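You operate a simulated robot arm through the tools that you are given. There is no shell and no other tool. Be economical: measure what you need, move in short steps, check, and stop when the job is done.

Carry out the task below with a simulated robot arm. There is one attempt and no reset: what you move stays moved.

TASK
Stand the grey filter pack beside the white-striped clay slip. It goes on the side that lies toward x +0.0, y -1.0 (a direction in the base frame), with about 3 cm between them.

It is judged by the outcome, as a careful person would: the job done as asked, and still so three seconds after it is handed in. It fails if anything else is knocked over, pushed out of place, dropped, spilled or broken.

THE ROBOT
A 7-joint arm with a two-finger parallel gripper, fixed in place. Base frame: the origin is at the foot of the arm, x ahead of it, y to its left, z up; the work surface is at about z = 85. Lengths are in cm, angles in degrees, forces in N, time in s.
With the tool pointing down near the work surface it reaches from about 24 to 68 cm from the base axis. Its first joint turns from -66.0 to 66.0 degrees. Payload 2.4 kg.
Tool frame: the origin (TCP) lies between the finger pads and is the grasp point; the fingertips stand 3 cm ahead of it; z points along the fingers, y is the line along which they close. The gripper opens to 9.4 cm. The fingers are 2.8 cm wide and 1 cm thick; the gripper's body (5 by 9.6 cm) begins 5.5 cm behind the TCP.
Orientation is told as [roll, pitch, yaw] about the base's x, y, z axes, in that order, counted from this pose: with the fingers straight down and closing along the base's y, the tool's x points along the base's -x, its y along +y and its z along -z.

THE INTERFACE
- The arm moves only by the tool nudge_tool. Its argument "steps" is a list of rows, each an object (a shift or turn left out is 0, a gripper value left out holds the last) with "dp": the shift along the base's x, y, z in cm, a list of three; "spin": the turn about the base's z in degrees; "grip": the closure in counts, from 0 (fully open) to 255 (shut). In form: [{"dp": [x, y, z], "spin": spin, "grip": grip}, ...]. A call has 1 to 12 rows; each row is the pose to reach, as a shift and turn from the pose commanded when the call began. A row lasts 0.2 s, in which the tool goes at most 5 cm and 8.6 degrees; a call with a longer step from one row to the next is refused whole, and so is a gripper value outside its range. A pose out of reach is approached as far as the arm can. The call stops where the force on the tool passes 40 N (or 10 N more than at its start, if that is more) or the arm is blocked; 0.2 s more then pass. The fingers move at their own pace (about 15.3 cm/s each) and stop on an object; they squeeze with about 35 N. The grip force told is the motor's: it shows also when the fingers shut on nothing. Time passes only in rows, and 0.2 s behind the last, so rows that repeat a pose let the fingers close. It gives the time, the measured TCP pose, the force on the tool (base axes), the opening and the grip force at its end, in the units of the frame above (readings bear some noise).
- Cameras (640 x 400 px; columns grow to the right, rows downward): "scene" is fixed at [4.72, 48.35, 144.34]; the picture's right is [-0.65, -0.76, 0.00], its down [-0.44, 0.38, -0.81] and it looks along [0.61, -0.53, -0.59] (base axes); focal length 366 px, centre (320, 200). "wrist" rides on the gripper at [-3.7, 0, -5.8] in the tool frame; the picture's right is [0.00, -1.00, 0.00], its down [0.97, 0.00, -0.24] and it looks along [0.24, 0.00, 0.97] (tool axes); focal length 218 px, centre (320, 200).
- snapshot(camera): a new picture of that camera. No time passes.
- pixel_to_xyz(camera, pixels): for up to 12 pixels [column, row] of the newest picture of that camera ("zoom" is the newest enlarged one), the place [x, y, z] in the base frame of the surface seen there, good to about 0.3 cm. No time passes.
- zoom(camera, box): a new picture of the part [left, top, right, bottom] of that camera's present view, enlarged. No time passes.
- job_done(): hands the job in; it is judged then, once.

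Work in short steps. Measure before you move; look again where a grasp or a placing could have gone wrong, and mend it. You have 60 turns and 26 pictures in all, the two below and enlarged ones among them. Open the gripper and draw the arm clear of the work before you hand the job in, unless the task says otherwise; then end with one line.

The tools are called after "Call:" as a command line: name --argument value ..., lists and objects as JSON in quotes. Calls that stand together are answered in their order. nudge_tool: Moves the arm, as the interface text tells. Its arguments: {"type":"object","properties":{"steps":{"type":"array"}},"required":["steps"]} The other tools are called the same way: snapshot (camera) takes a picture; pixel_to_xyz (camera, pixels) gives the place of the surface under pixels of a picture; zoom (camera, box) takes an enlarged picture of a part of a camera's view; job_done () hands the job in.

At the start:

```text
t: 0.0
eef_pos: [37.08, 21.13, 116.19]
tcp_rot: [0.0, 0.0, 0.0]
contact_force: [0.2, -0.1, -0.5]
grip_width: 9.37
finger_force: 0.0
```

scene: 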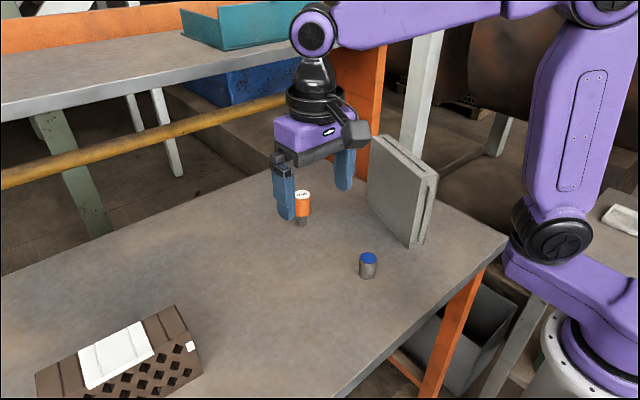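
wrist: 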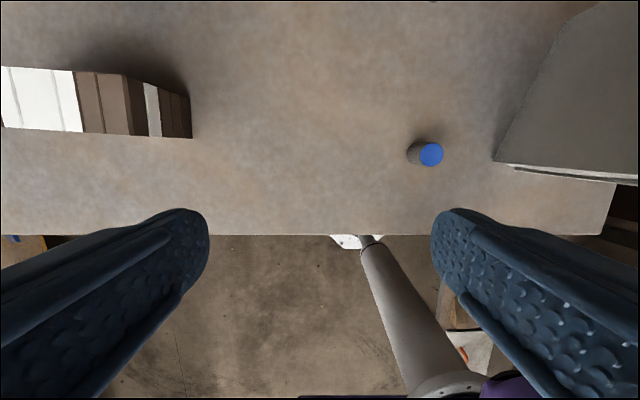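

The scene shows a grey slab near (400,190), a brown block with white at (120,350), and small items near (302,205) and (368,265). I zoom in to identify them.

Call:
zoom --camera "scene" --box '[0, 280, 240, 400]'

Call:
zoom --camera "scene" --box '[260, 120, 460, 290]'

Call:
pixel_to_xyz --camera "scene" --pixels '[[383, 138], [370, 158], [438, 176], [410, 246], [426, 240], [368, 195], [302, 195], [301, 222], [368, 258], [423, 178]]'

Call:
pixel_to_xyz --camera "wrist" --pixels '[[190, 137], [185, 95], [127, 75], [133, 134], [78, 131], [72, 72], [152, 110], [5, 100], [500, 163], [630, 182], [430, 154], [300, 150]]'

```text
2.67 times, centred on (120, 340) of scene
```

zoom: 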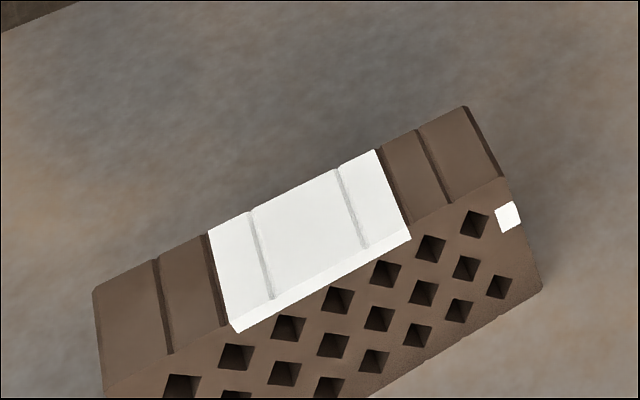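

```text
2.35 times, centred on (360, 205) of scene
```

zoom: 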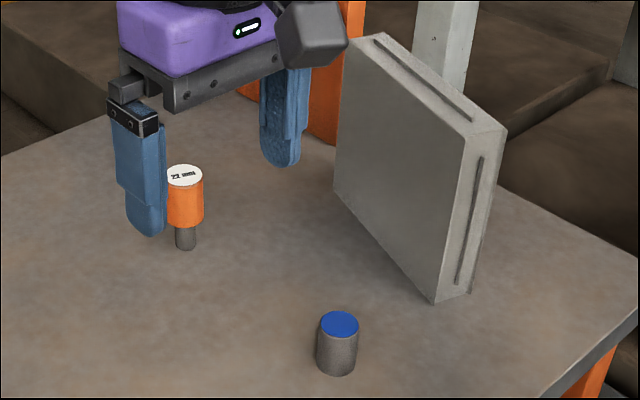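

```text
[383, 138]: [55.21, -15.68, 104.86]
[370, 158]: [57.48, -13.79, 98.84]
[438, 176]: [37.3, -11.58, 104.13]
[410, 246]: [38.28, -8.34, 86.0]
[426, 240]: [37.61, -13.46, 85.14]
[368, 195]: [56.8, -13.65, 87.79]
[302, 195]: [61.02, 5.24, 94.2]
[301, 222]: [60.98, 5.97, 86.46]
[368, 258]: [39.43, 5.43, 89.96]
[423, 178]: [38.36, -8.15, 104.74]
```

```text
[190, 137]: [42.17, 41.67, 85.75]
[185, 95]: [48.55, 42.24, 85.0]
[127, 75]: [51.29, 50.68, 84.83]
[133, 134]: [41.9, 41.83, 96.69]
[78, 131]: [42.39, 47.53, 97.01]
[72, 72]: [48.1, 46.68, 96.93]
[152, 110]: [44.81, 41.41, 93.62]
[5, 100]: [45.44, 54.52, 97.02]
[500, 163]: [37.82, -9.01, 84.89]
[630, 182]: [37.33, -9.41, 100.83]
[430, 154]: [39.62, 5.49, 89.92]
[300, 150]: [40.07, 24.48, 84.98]
```

The grey pack stands about 20×20×3.6 cm with its length turned about −16° and its centre near (47.3,−12.7). The striped slip's −y end is at y≈41.5. I move above the pack, turning −16°, to measure it.

Call:
nudge_tool --steps '[{"dp": [1.3, -4.2, 0.5], "spin": -2}, {"dp": [2.6, -8.4, 1], "spin": -4}, {"dp": [3.9, -12.6, 2], "spin": -6}, {"dp": [5.2, -16.8, 2], "spin": -8}, {"dp": [6.5, -21, 2], "spin": -10}, {"dp": [7.8, -25.2, 2], "spin": -12}, {"dp": [9.1, -29.4, 2], "spin": -14}, {"dp": [10.2, -33.8, 2], "spin": -16}, {"dp": [10.2, -33.8, 2], "spin": -16}]'

Call:
snapshot --camera "wrist"

Call:
snapshot --camera "scene"

```text
t: 2.0
eef_pos: [47.24, -12.53, 118.11]
tcp_rot: [0.1, 0.0, -16.0]
contact_force: [0.4, -0.7, -0.1]
grip_width: 9.38
finger_force: 0.1
```

```text
21 pictures are left
```

wrist: 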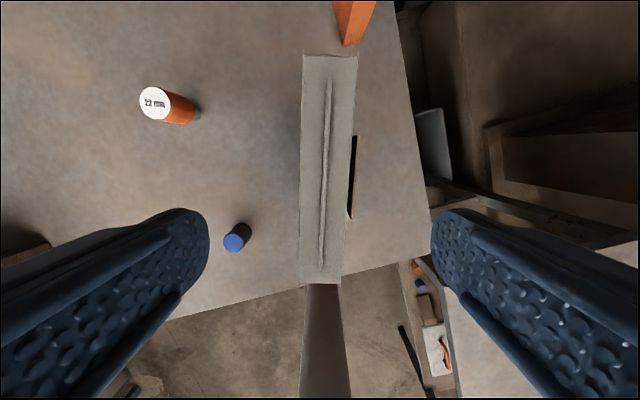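

```text
20 pictures are left
```

scene: 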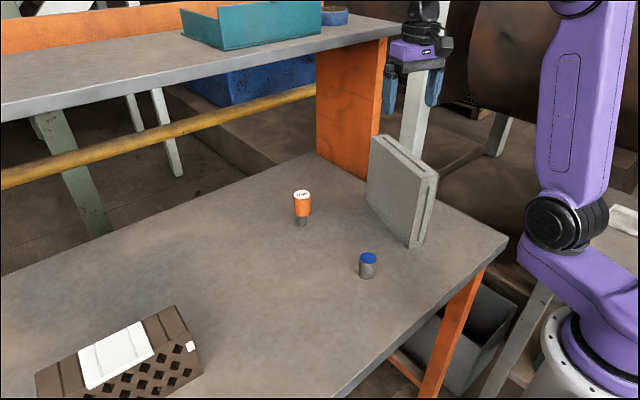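

The pack top runs from rows 55 to 283 in the wrist view, and a dark strip shows beside it at (352,178). I measure both and zoom on the strip.

Call:
pixel_to_xyz --camera "wrist" --pixels '[[306, 60], [353, 60], [302, 278], [338, 278], [303, 170], [346, 170], [353, 178], [353, 140], [350, 214], [360, 178], [322, 170], [356, 200]]'

Call:
zoom --camera "wrist" --box '[280, 110, 420, 240]'

Call:
pixel_to_xyz --camera "scene" --pixels '[[174, 306], [190, 333], [202, 358], [154, 347], [137, 322], [190, 347], [160, 380], [120, 395], [36, 388], [170, 318], [145, 318], [186, 342]]'

```text
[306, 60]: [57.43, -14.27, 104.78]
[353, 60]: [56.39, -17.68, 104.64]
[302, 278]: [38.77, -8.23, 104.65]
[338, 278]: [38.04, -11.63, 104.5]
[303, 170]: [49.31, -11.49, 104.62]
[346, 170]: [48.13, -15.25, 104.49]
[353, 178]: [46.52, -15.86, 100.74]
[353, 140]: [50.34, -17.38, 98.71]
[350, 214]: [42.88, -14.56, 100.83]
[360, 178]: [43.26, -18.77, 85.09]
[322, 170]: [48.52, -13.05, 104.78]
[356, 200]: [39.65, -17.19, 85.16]
```

```text
3.08 times, centred on (350, 175) of wrist
```

zoom: 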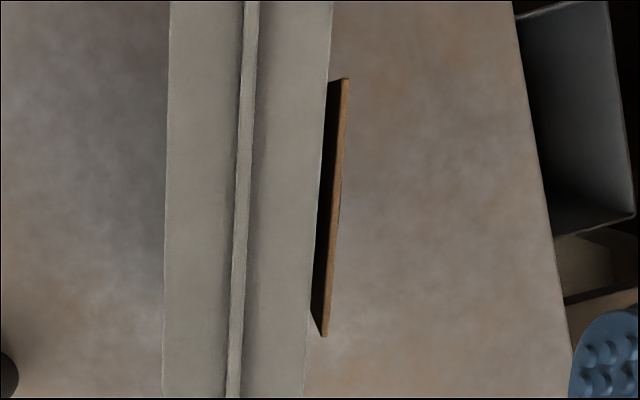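

```text
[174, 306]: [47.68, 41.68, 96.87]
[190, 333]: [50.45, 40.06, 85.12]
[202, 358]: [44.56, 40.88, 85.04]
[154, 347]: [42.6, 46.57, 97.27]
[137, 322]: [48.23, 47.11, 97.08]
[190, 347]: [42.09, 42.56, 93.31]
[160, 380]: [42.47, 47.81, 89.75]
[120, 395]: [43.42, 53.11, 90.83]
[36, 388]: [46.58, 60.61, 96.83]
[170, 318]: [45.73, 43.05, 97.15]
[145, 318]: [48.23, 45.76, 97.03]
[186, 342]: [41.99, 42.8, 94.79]
```

A thin brown plate stands about 1.3 cm off the pack's −y face, with its top near z≈100.8 and x from 43 to 50. I need to see whether it is part of the pack, so I move 13 cm toward −y for an oblique look.

Call:
nudge_tool --steps '[{"dp": [-1, -4.3, 0]}, {"dp": [-2, -8.6, 0]}, {"dp": [-3, -13, 0]}, {"dp": [-3, -13, 0]}]'

Call:
snapshot --camera "wrist"

```text
t: 3.0
eef_pos: [44.16, -25.17, 118.16]
tcp_rot: [0.0, 0.0, -16.0]
contact_force: [0.4, 0.2, 0.1]
grip_width: 9.37
finger_force: 0.1
```

```text
18 pictures are left
```

wrist: 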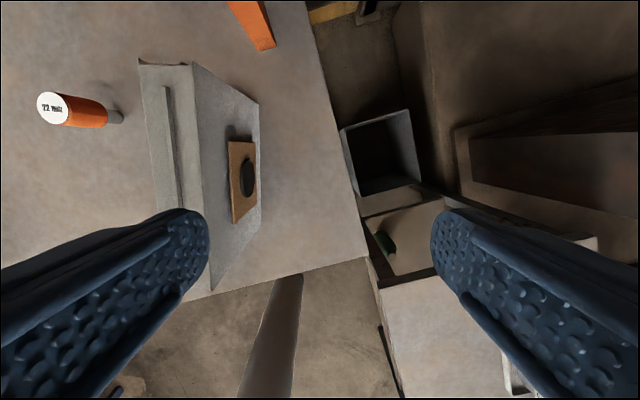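

Call:
zoom --camera "wrist" --box '[130, 50, 290, 290]'

Call:
pixel_to_xyz --camera "wrist" --pixels '[[231, 143], [254, 145], [233, 221], [256, 205], [242, 165], [243, 177], [218, 180], [225, 230], [258, 215], [258, 105], [240, 120], [248, 190]]'

```text
1.67 times, centred on (210, 170) of wrist
```

zoom: 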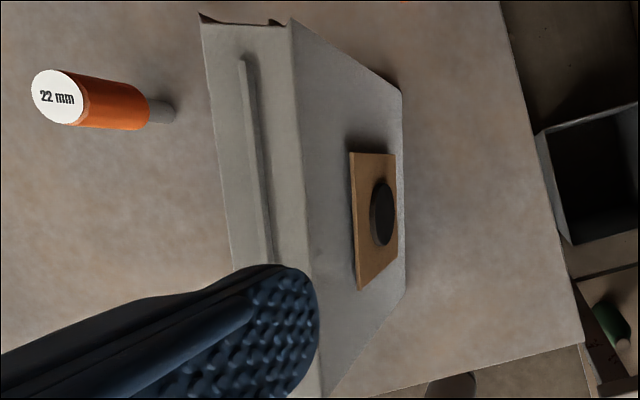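

```text
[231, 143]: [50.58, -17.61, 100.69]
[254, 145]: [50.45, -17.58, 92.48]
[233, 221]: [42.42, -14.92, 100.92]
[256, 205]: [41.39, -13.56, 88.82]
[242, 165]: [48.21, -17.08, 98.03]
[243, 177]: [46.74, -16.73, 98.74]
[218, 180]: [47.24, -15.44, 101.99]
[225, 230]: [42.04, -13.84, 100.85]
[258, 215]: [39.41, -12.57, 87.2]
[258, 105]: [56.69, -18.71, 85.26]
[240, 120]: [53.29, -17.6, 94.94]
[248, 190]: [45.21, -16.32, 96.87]
```

The plate with its black disc is mounted on the pack's −y face, from z≈89 to 101. I'll grip above it with the tips at about z 101.7, at the top centre (47.65,−12.95), yaw −18°. First I hover there.

Call:
nudge_tool --steps '[{"dp": [1.1, 4.3, 0], "spin": -1}, {"dp": [2.3, 8.6, 0], "spin": -2}, {"dp": [3.4, 12.7, 0], "spin": -2}, {"dp": [3.4, 12.7, -4], "spin": -2}, {"dp": [3.4, 12.7, -8], "spin": -2}, {"dp": [3.4, 12.7, -8], "spin": -2}]'

Call:
snapshot --camera "wrist"

```text
t: 4.4
eef_pos: [47.71, -13.14, 110.37]
tcp_rot: [0.0, 0.0, -18.0]
contact_force: [-0.8, -0.7, 0.4]
grip_width: 9.4
finger_force: 0.0
```

```text
16 pictures are left
```

wrist: 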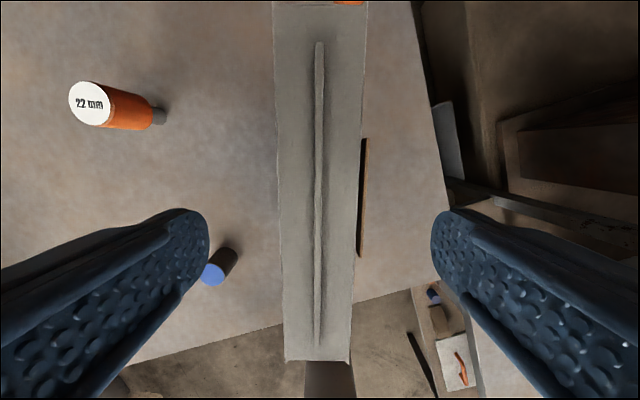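

The pack is centred (cols 274–366 at the top, 285–350 at the bottom) and aligned. I descend to z≈104.6 and close.

Call:
nudge_tool --steps '[{"dp": [0, 0, -2]}, {"dp": [0, 0, -4]}, {"dp": [0, 0, -5.6]}, {"dp": [0, 0, -5.6]}, {"dp": [0, 0, -5.6], "grip": 255}, {"dp": [0, 0, -5.6], "grip": 255}, {"dp": [0, 0, -5.6], "grip": 255}, {"dp": [0, 0, -5.6], "grip": 255}]'

Call:
zoom --camera "scene" --box '[300, 60, 500, 270]'

```text
t: 6.2
eef_pos: [47.64, -13.01, 104.49]
tcp_rot: [0.0, 0.1, -18.0]
contact_force: [-0.4, -2.3, 0.4]
grip_width: 6.83
finger_force: 35.1
```

```text
1.90 times, centred on (400, 165) of scene
```

zoom: 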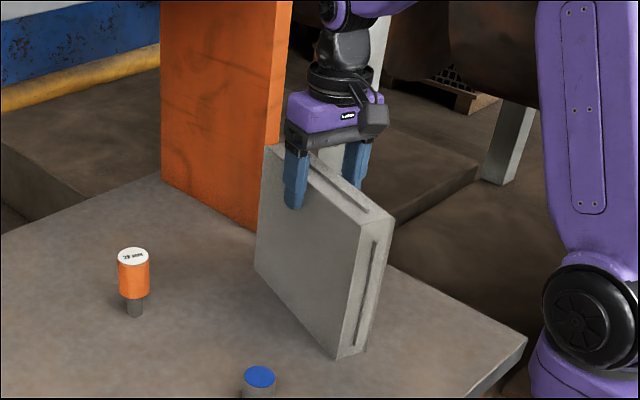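

The opening stopped at 6.83 cm, wider than the 3.6 cm pack, so something else is between the fingers. I look with the wrist camera.

Call:
snapshot --camera "wrist"

Call:
pixel_to_xyz --camera "zoom" --pixels '[[268, 150], [366, 218], [392, 212], [337, 355], [294, 205], [360, 350], [257, 265]]'

```text
14 pictures are left
```

wrist: 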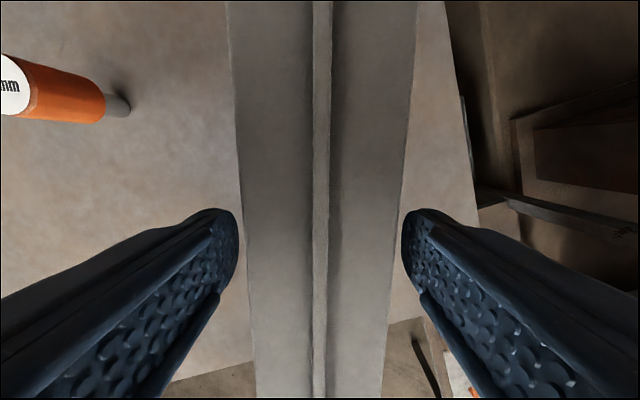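

```text
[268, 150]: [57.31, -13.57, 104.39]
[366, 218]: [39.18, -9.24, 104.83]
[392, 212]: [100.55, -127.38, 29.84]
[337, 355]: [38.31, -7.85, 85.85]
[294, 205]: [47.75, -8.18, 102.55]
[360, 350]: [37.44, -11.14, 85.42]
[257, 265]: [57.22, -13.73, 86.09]
```

The fingers stand about 1.5 cm off both faces, so the −y finger has most likely stopped on the mounted plate's upper edge. I open and rise to look.

Call:
nudge_tool --steps '[{"dp": [0, 0, 0], "grip": 0}, {"dp": [0, 0, 0], "grip": 0}, {"dp": [0, 0, 1.3], "grip": 0}, {"dp": [0, 0, 1.3], "grip": 0}]'

Call:
snapshot --camera "wrist"

```text
t: 7.2
eef_pos: [47.66, -12.91, 105.81]
tcp_rot: [0.1, 0.0, -18.0]
contact_force: [0.0, 0.3, -0.5]
grip_width: 9.4
finger_force: 0.0
```

```text
13 pictures are left
```

wrist: 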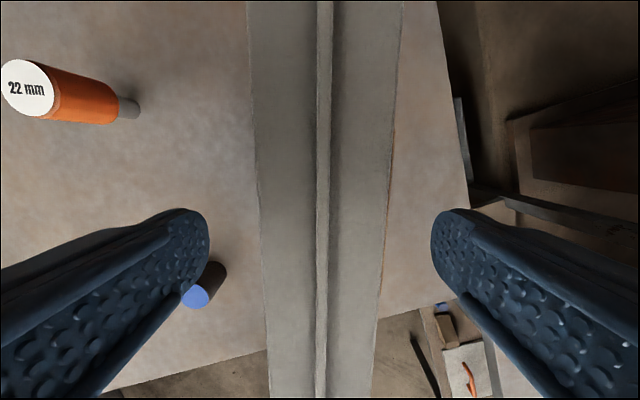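

The pack hasn't moved and its centre is within 0.15 cm of mine. The tips are now at about z 102.8, so I try a part-closure to 5 cm to see whether the fingers pass 6.8.

Call:
nudge_tool --steps '[{"dp": [0, -0.1, 0], "grip": 50}, {"dp": [0, -0.1, 0], "grip": 85}, {"dp": [0, -0.1, 0], "grip": 119}, {"dp": [0, -0.1, 0], "grip": 119}]'

```text
t: 8.2
eef_pos: [47.59, -13.04, 105.76]
tcp_rot: [0.1, -0.1, -18.1]
contact_force: [0.2, 4.4, 3.4]
grip_width: 6.39
finger_force: 35.1
```

It still stopped, now at 6.39 with a small lateral force. I look closely from both cameras.

Call:
zoom --camera "scene" --box '[350, 90, 450, 190]'

Call:
snapshot --camera "wrist"

```text
4.00 times, centred on (400, 140) of scene
```

zoom: 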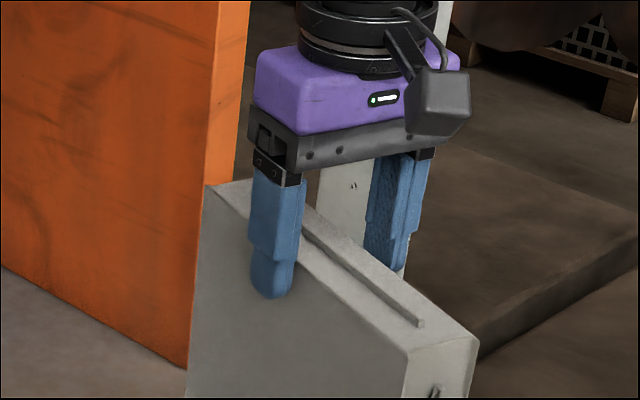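

```text
11 pictures are left
```

wrist: 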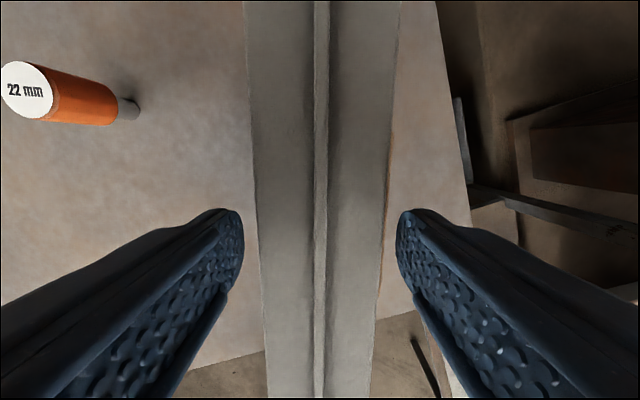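

Neither finger visibly touches and the pack hasn't moved, so the fingers may just be closing slowly. I hold the pose longer with a closing command and read the width.

Call:
nudge_tool --steps '[{"grip": 119}, {"grip": 119}, {"grip": 119}, {"grip": 119}]'

```text
t: 9.2
eef_pos: [47.56, -13.16, 105.86]
tcp_rot: [0.0, 0.0, -18.0]
contact_force: [0.7, 5.6, 5.5]
grip_width: 6.36
finger_force: 35.1
```

The fingers are really held at 6.36. To separate a gripper limit from an unseen obstruction, I open, rise clear of the pack and close on air.

Call:
nudge_tool --steps '[{"grip": 0}, {"grip": 0}, {"dp": [0, 0, 4]}, {"dp": [0, 0, 7]}, {"dp": [0, 0, 7], "grip": 119}, {"dp": [0, 0, 7], "grip": 119}, {"dp": [0, 0, 7], "grip": 119}, {"dp": [0, 0, 7], "grip": 119}]'

Call:
snapshot --camera "wrist"

```text
t: 11.0
eef_pos: [47.59, -13.0, 112.74]
tcp_rot: [0.0, 0.0, -18.0]
contact_force: [0.2, 0.4, -0.3]
grip_width: 5.04
finger_force: 0.1
```

```text
10 pictures are left
```

wrist: 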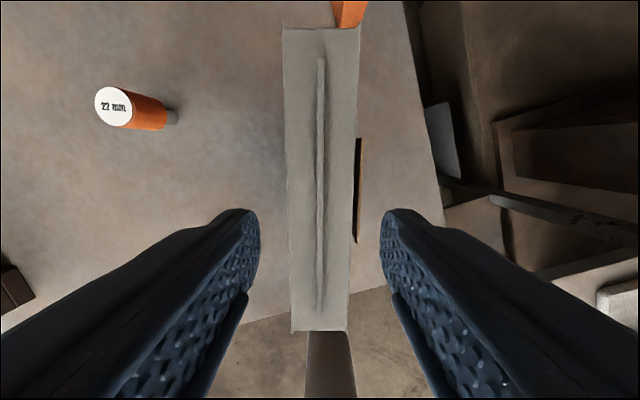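

The gripper closes freely in air, so something on the pack resists both fingers evenly at about 6.4–6.8 cm. That is effectively a grip, and at z 104.5 it was balanced at 35 N. I take it there again and test with a 1 cm lift.

Call:
nudge_tool --steps '[{"dp": [0, 0, 0], "grip": 0}, {"dp": [0, 0, 0], "grip": 0}, {"dp": [0, 0, -4], "grip": 0}, {"dp": [0, 0, -8.3], "grip": 0}, {"dp": [0, 0, -8.3], "grip": 0}, {"dp": [0, 0, -8.3], "grip": 255}, {"dp": [0, 0, -8.3], "grip": 255}, {"dp": [0, 0, -8.3], "grip": 255}, {"dp": [0, 0, -8.0]}, {"dp": [0, 0, -7.7]}, {"dp": [0, 0, -7.3]}, {"dp": [0, 0, -7.3]}]'

Call:
zoom --camera "scene" --box '[340, 100, 480, 260]'

```text
t: 13.6
eef_pos: [47.78, -13.05, 105.6]
tcp_rot: [0.0, -0.3, -18.2]
contact_force: [-0.1, -1.5, 4.6]
grip_width: 6.3
finger_force: 35.6
```

```text
2.50 times, centred on (410, 180) of scene
```

zoom: 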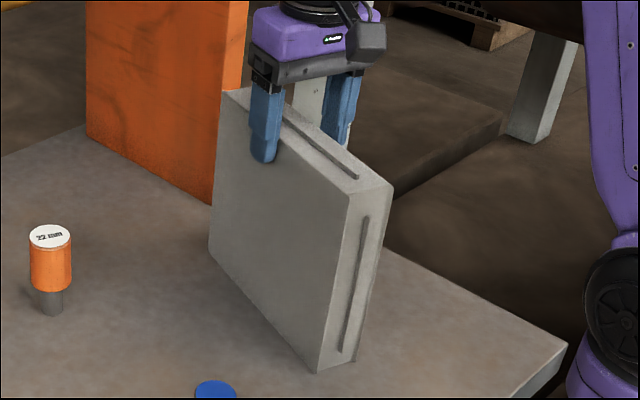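

The fingers slid up without lifting (6.3 cm, pack still on the table), so the part near the plate acts like a taper. I test the width 5.2 cm further along the pack, clear of the plate.

Call:
nudge_tool --steps '[{"grip": 0}, {"grip": 0}, {"dp": [0, 0, 3]}, {"dp": [2.5, -0.8, 3]}, {"dp": [4.9, -1.6, 3]}, {"dp": [4.9, -1.6, 1]}, {"dp": [4.9, -1.6, -1]}, {"dp": [4.9, -1.6, -1], "grip": 70}, {"dp": [4.9, -1.6, -1], "grip": 119}, {"dp": [4.9, -1.6, -1], "grip": 119}, {"dp": [4.9, -1.6, -1], "grip": 119}]'

Call:
snapshot --camera "wrist"

```text
t: 16.0
eef_pos: [52.51, -14.92, 104.52]
tcp_rot: [-0.1, -0.1, -18.0]
contact_force: [2.9, 4.0, 1.1]
grip_width: 6.84
finger_force: 35.1
```

```text
8 pictures are left
```

wrist: 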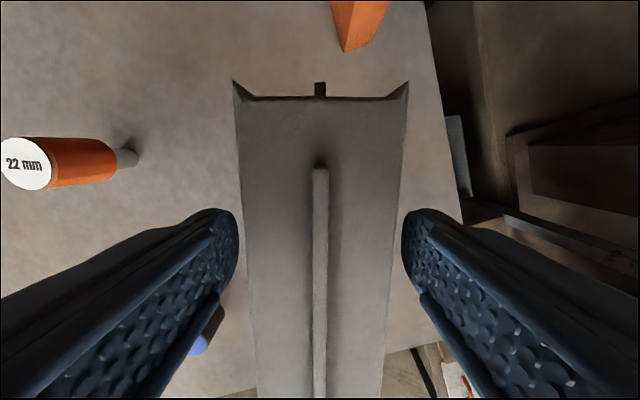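

The width is 6.84 again at the same depth, so it depends on depth rather than on the plate. I probe deeper here (TCP z≈100.5, body still clear above the 104.65 top).

Call:
nudge_tool --steps '[{"grip": 0}, {"grip": 0}, {"grip": 0}, {"dp": [0, 0, -1.3]}, {"dp": [0, 0, -2.6]}, {"dp": [0, 0, -3.9]}, {"dp": [0, 0, -3.9]}, {"dp": [0, 0, -3.9], "grip": 70}, {"dp": [0, 0, -3.9], "grip": 140}, {"dp": [0, 0, -3.9], "grip": 140}, {"dp": [0, 0, -3.9], "grip": 140}]'

```text
t: 18.4
eef_pos: [52.46, -14.75, 100.44]
tcp_rot: [0.0, 0.1, -18.0]
contact_force: [0.8, 3.5, -0.1]
grip_width: 6.84
finger_force: 34.9
```

The width stays at 6.84 at depth with a balanced force, so the sides are flat here and I only slipped near the rounded top. I squeeze fully and test-lift 0.8 cm to read the weight and any tilt.

Call:
nudge_tool --steps '[{"grip": 255}, {"grip": 255}, {"dp": [0, 0, 0.2]}, {"dp": [0, 0, 0.4]}, {"dp": [0, 0, 0.6]}, {"dp": [0, 0, 0.8]}, {"dp": [0, 0, 0.8]}, {"dp": [0, 0, 0.8]}]'

Call:
zoom --camera "scene" --box '[340, 100, 480, 260]'

```text
t: 20.2
eef_pos: [52.66, -14.7, 101.23]
tcp_rot: [0.0, 0.0, -18.0]
contact_force: [-0.4, -1.4, -11.0]
grip_width: 6.84
finger_force: 35.1
```

```text
2.50 times, centred on (410, 180) of scene
```

zoom: 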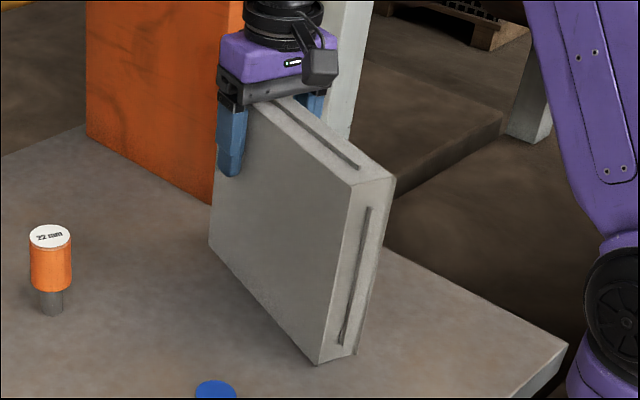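

The pack came up (about 11 N, so about 1.1 kg). For a level carry I set it back, release, and shift to the centre at TCP z≈101.7, with the tips above the disc, then test-lift there.

Call:
nudge_tool --steps '[{"dp": [0, 0, -0.4]}, {"dp": [0, 0, -0.8]}, {"dp": [0, 0, -0.8]}, {"dp": [0, 0, -0.8], "grip": 0}, {"dp": [0, 0, -0.8], "grip": 0}, {"dp": [0, 0, 1.0], "grip": 0}, {"dp": [-2.5, 0.8, 1.0], "grip": 0}, {"dp": [-4.9, 1.6, 0.7], "grip": 0}, {"dp": [-4.9, 1.6, 0.5], "grip": 0}, {"dp": [-4.9, 1.6, 0.5], "grip": 255}, {"dp": [-4.9, 1.6, 0.5], "grip": 255}, {"dp": [-4.9, 1.6, 0.5], "grip": 255}]'

Call:
nudge_tool --steps '[{"dp": [0, 0, 0.3]}, {"dp": [0, 0, 0.7]}, {"dp": [0, 0, 1.1]}, {"dp": [0, 0, 1.5]}, {"dp": [0, 0, 1.5]}, {"dp": [0, 0, 1.5]}]'

Call:
zoom --camera "scene" --box '[340, 100, 480, 260]'

```text
t: 22.8
eef_pos: [47.76, -13.2, 101.89]
tcp_rot: [0.1, 0.1, -18.1]
contact_force: [-3.8, 2.9, 1.3]
grip_width: 6.84
finger_force: 35.0
```

```text
t: 24.2
eef_pos: [47.78, -13.09, 103.59]
tcp_rot: [0.1, 0.0, -18.0]
contact_force: [-0.1, -0.2, -11.1]
grip_width: 6.86
finger_force: 34.5
```

```text
2.50 times, centred on (410, 180) of scene
```

zoom: 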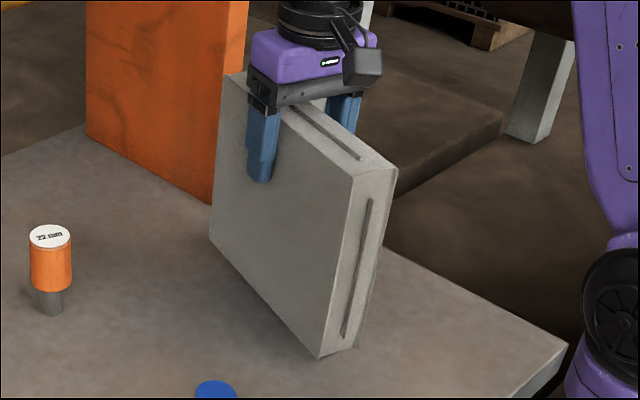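

The pack lifts level: its near corner rose from row 372 to 357, with an 11 N load and a steady grip. Before carrying it, I measure the slip's −y end closely.

Call:
zoom --camera "scene" --box '[20, 290, 220, 400]'

Call:
pixel_to_xyz --camera "scene" --pixels '[[173, 308], [187, 331], [185, 335], [178, 320], [150, 320], [100, 343], [62, 360], [155, 346], [120, 363], [198, 358], [194, 349], [203, 364]]'

```text
3.20 times, centred on (120, 345) of scene
```

zoom: 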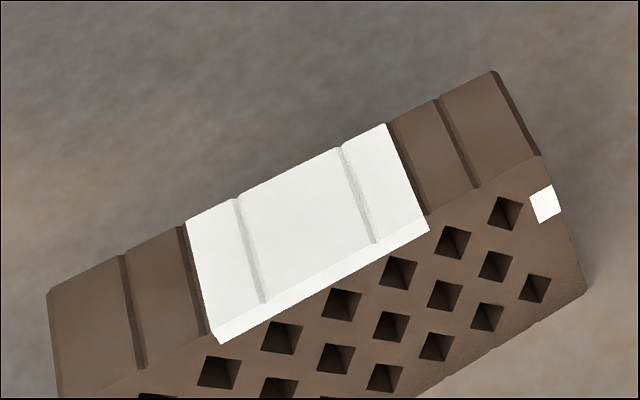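

```text
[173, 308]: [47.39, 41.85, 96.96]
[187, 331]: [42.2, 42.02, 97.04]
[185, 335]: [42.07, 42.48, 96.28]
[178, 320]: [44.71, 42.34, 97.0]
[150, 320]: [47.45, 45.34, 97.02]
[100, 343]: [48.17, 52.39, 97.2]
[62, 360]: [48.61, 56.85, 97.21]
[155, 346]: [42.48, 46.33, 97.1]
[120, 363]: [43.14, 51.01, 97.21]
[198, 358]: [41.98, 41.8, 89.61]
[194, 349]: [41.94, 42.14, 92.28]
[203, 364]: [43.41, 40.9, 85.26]
```

The slip's −y end is centred near (44.9,41.5) with a yaw of about −6°. The target pack centre is about (45,36.1), yaw −6°. I lift 10 cm and start across.

Call:
nudge_tool --steps '[{"dp": [0, 0, 2]}, {"dp": [0, 0, 4.5]}, {"dp": [0, 0, 7]}, {"dp": [0, 0, 9]}, {"dp": [0, 1, 10], "spin": 0.5}, {"dp": [-0.5, 3, 10], "spin": 1.5}, {"dp": [-1, 6, 10], "spin": 3}, {"dp": [-1.5, 9, 10], "spin": 5}, {"dp": [-2, 12, 10], "spin": 7}, {"dp": [-2.75, 15, 10], "spin": 9}, {"dp": [-2.75, 17, 10], "spin": 11}, {"dp": [-2.75, 18, 10], "spin": 12}]'

Call:
nudge_tool --steps '[{"dp": [0, 1.5, 0]}, {"dp": [0, 4, 0]}, {"dp": [0, 7, 0]}, {"dp": [0, 10, 0]}, {"dp": [0, 13, 0]}, {"dp": [0, 16, 0]}, {"dp": [0, 19, 0]}, {"dp": [0, 22, 0]}, {"dp": [0, 25, 0]}, {"dp": [0, 27, 0]}, {"dp": [0, 28, 0]}, {"dp": [0, 28, 0]}]'

Call:
snapshot --camera "scene"

```text
t: 26.8
eef_pos: [44.85, 5.01, 113.3]
tcp_rot: [0.1, 0.1, -5.9]
contact_force: [0.3, 0.0, -11.4]
grip_width: 6.86
finger_force: 34.7
```

```text
t: 29.4
eef_pos: [45.02, 32.92, 113.57]
tcp_rot: [0.0, 0.0, -6.0]
contact_force: [-0.4, -0.3, -11.0]
grip_width: 6.85
finger_force: 35.2
```

```text
4 pictures are left
```

scene: 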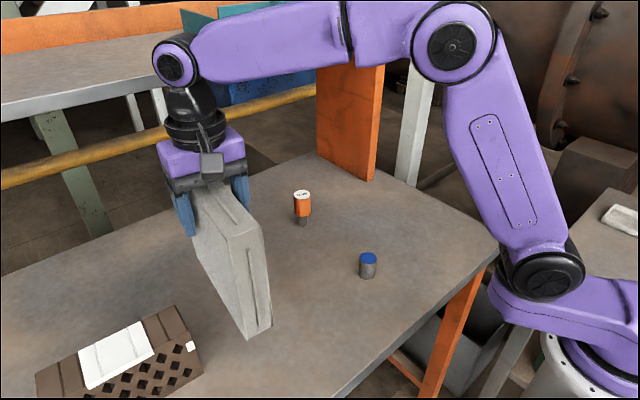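

The pack hangs upright beside the slip. I measure its +y face and end edges from this view before the final shift.

Call:
pixel_to_xyz --camera "scene" --pixels '[[200, 240], [215, 260], [230, 300], [240, 325], [222, 250], [228, 238], [262, 230], [245, 335], [268, 325], [250, 275], [205, 215], [210, 270]]'

```text
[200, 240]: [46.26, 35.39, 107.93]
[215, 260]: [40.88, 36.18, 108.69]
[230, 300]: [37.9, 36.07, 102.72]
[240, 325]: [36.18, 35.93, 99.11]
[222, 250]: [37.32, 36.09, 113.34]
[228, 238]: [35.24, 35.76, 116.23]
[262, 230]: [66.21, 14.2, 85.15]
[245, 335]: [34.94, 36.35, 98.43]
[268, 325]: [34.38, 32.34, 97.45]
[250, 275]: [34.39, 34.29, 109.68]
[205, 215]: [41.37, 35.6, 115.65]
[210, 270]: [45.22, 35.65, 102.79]
```

The pack's +y face at x=45 lies at y≈35.6 and should be about y≈38.2, so I shift +2.6 in y. I then lower 11.4 of the 11.5 cm lifted.

Call:
nudge_tool --steps '[{"dp": [0, 1.3, 0]}, {"dp": [0, 2.6, 0]}, {"dp": [0, 2.6, -2]}, {"dp": [0, 2.6, -4]}, {"dp": [0, 2.6, -6]}, {"dp": [0, 2.6, -8]}, {"dp": [0, 2.6, -9.5]}, {"dp": [0, 2.6, -10.5]}, {"dp": [0, 2.6, -11]}, {"dp": [0, 2.6, -11.2]}, {"dp": [0, 2.6, -11.4]}, {"dp": [0, 2.6, -11.4]}]'

Call:
snapshot --camera "scene"

Call:
pixel_to_xyz --camera "scene" --pixels '[[180, 280], [195, 300], [200, 330], [205, 350], [215, 375], [230, 385], [235, 370], [190, 325], [170, 300], [215, 340], [240, 350], [205, 375]]'

```text
t: 32.0
eef_pos: [44.82, 35.59, 102.04]
tcp_rot: [0.0, 0.0, -6.0]
contact_force: [0.0, 0.0, -10.8]
grip_width: 6.82
finger_force: 35.1
```

```text
3 pictures are left
```

scene: 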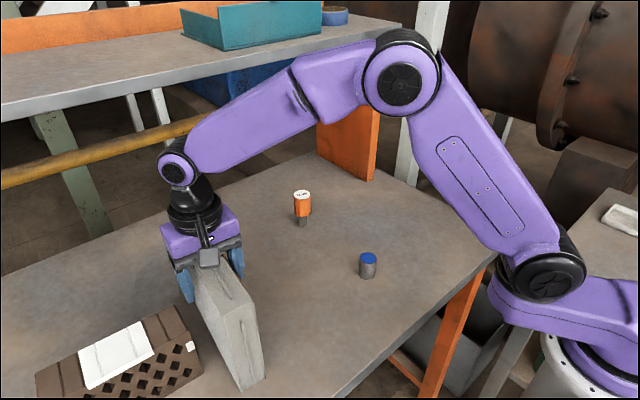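

```text
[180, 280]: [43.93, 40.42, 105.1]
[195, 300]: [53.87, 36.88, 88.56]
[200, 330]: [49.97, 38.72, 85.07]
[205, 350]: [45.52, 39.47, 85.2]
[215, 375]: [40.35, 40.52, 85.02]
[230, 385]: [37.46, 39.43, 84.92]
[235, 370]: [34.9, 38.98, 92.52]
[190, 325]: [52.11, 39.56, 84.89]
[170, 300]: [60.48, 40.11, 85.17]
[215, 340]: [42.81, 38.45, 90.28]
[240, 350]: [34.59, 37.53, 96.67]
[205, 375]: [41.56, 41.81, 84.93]
```

The +y face is at y≈38.2 at x=45, so the gap is about 3.3 cm, and the load is still fully held. I lower the last fraction until the table takes the weight.

Call:
nudge_tool --steps '[{"dp": [0, 0.1, -0.1]}, {"dp": [0, 0.1, -0.2]}, {"dp": [0, 0.1, -0.25]}, {"dp": [0, 0.1, -0.25]}]'

```text
t: 33.0
eef_pos: [44.92, 35.56, 101.92]
tcp_rot: [0.0, 0.0, -6.0]
contact_force: [-3.4, -1.5, -3.9]
grip_width: 6.86
finger_force: 35.7
```

Most of the weight is on the table (−3.9 N left). I ease down 0.1 more, open to about 8.6 cm, and rise straight up.

Call:
nudge_tool --steps '[{"dp": [0, 0, -0.1]}, {"dp": [0, 0, -0.1]}, {"dp": [0, 0, -0.1], "grip": 25}, {"dp": [0, 0, -0.1], "grip": 18}, {"dp": [0, 0, -0.1], "grip": 18}, {"dp": [0, 0, 2], "grip": 18}, {"dp": [0, 0, 5]}, {"dp": [0, 0, 9]}, {"dp": [0, 0, 13]}, {"dp": [0, 0, 13]}]'

Call:
nudge_tool --steps '[{"dp": [0, -4, 0]}, {"dp": [0, -8, 0]}, {"dp": [0, -12, 0]}, {"dp": [0, -16, 0]}, {"dp": [0, -20, 0]}, {"dp": [0, -24, 0]}, {"dp": [0, -24, 0]}]'

Call:
snapshot --camera "scene"

```text
t: 35.2
eef_pos: [44.6, 35.74, 114.94]
tcp_rot: [0.1, -0.1, -6.0]
contact_force: [-0.3, -0.4, 0.1]
grip_width: 8.73
finger_force: 0.1
```

```text
t: 36.8
eef_pos: [44.73, 11.53, 114.96]
tcp_rot: [0.0, 0.0, -6.0]
contact_force: [-0.3, -0.1, -0.1]
grip_width: 8.73
finger_force: 0.0
```

```text
2 pictures are left
```

scene: 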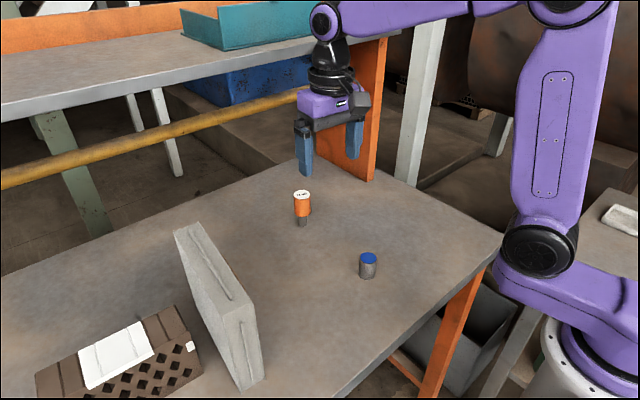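

Call:
pixel_to_xyz --camera "scene" --pixels '[[190, 260], [200, 300], [215, 335], [230, 370], [238, 385], [200, 270], [225, 325], [262, 378], [255, 315], [174, 308], [187, 331], [198, 358]]'

```text
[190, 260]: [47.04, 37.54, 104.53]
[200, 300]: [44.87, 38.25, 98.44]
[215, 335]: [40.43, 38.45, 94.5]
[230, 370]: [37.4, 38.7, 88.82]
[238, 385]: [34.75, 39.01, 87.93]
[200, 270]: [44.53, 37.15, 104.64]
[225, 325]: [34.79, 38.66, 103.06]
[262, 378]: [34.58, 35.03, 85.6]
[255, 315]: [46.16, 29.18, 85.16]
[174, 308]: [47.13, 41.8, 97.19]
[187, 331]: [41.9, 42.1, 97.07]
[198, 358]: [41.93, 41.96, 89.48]
```

The pack stands upright with its +y face at y≈38.2 and the slip's end at y≈41.5. That makes the gap about 3.3 cm, and nothing else has moved.

Call:
job_done

```text
The job is handed in.
```

The grey filter pack stands upright on the −y side of the white-striped clay slip, about 3.3 cm from it, and the arm is clear with the gripper open; nothing else was disturbed.
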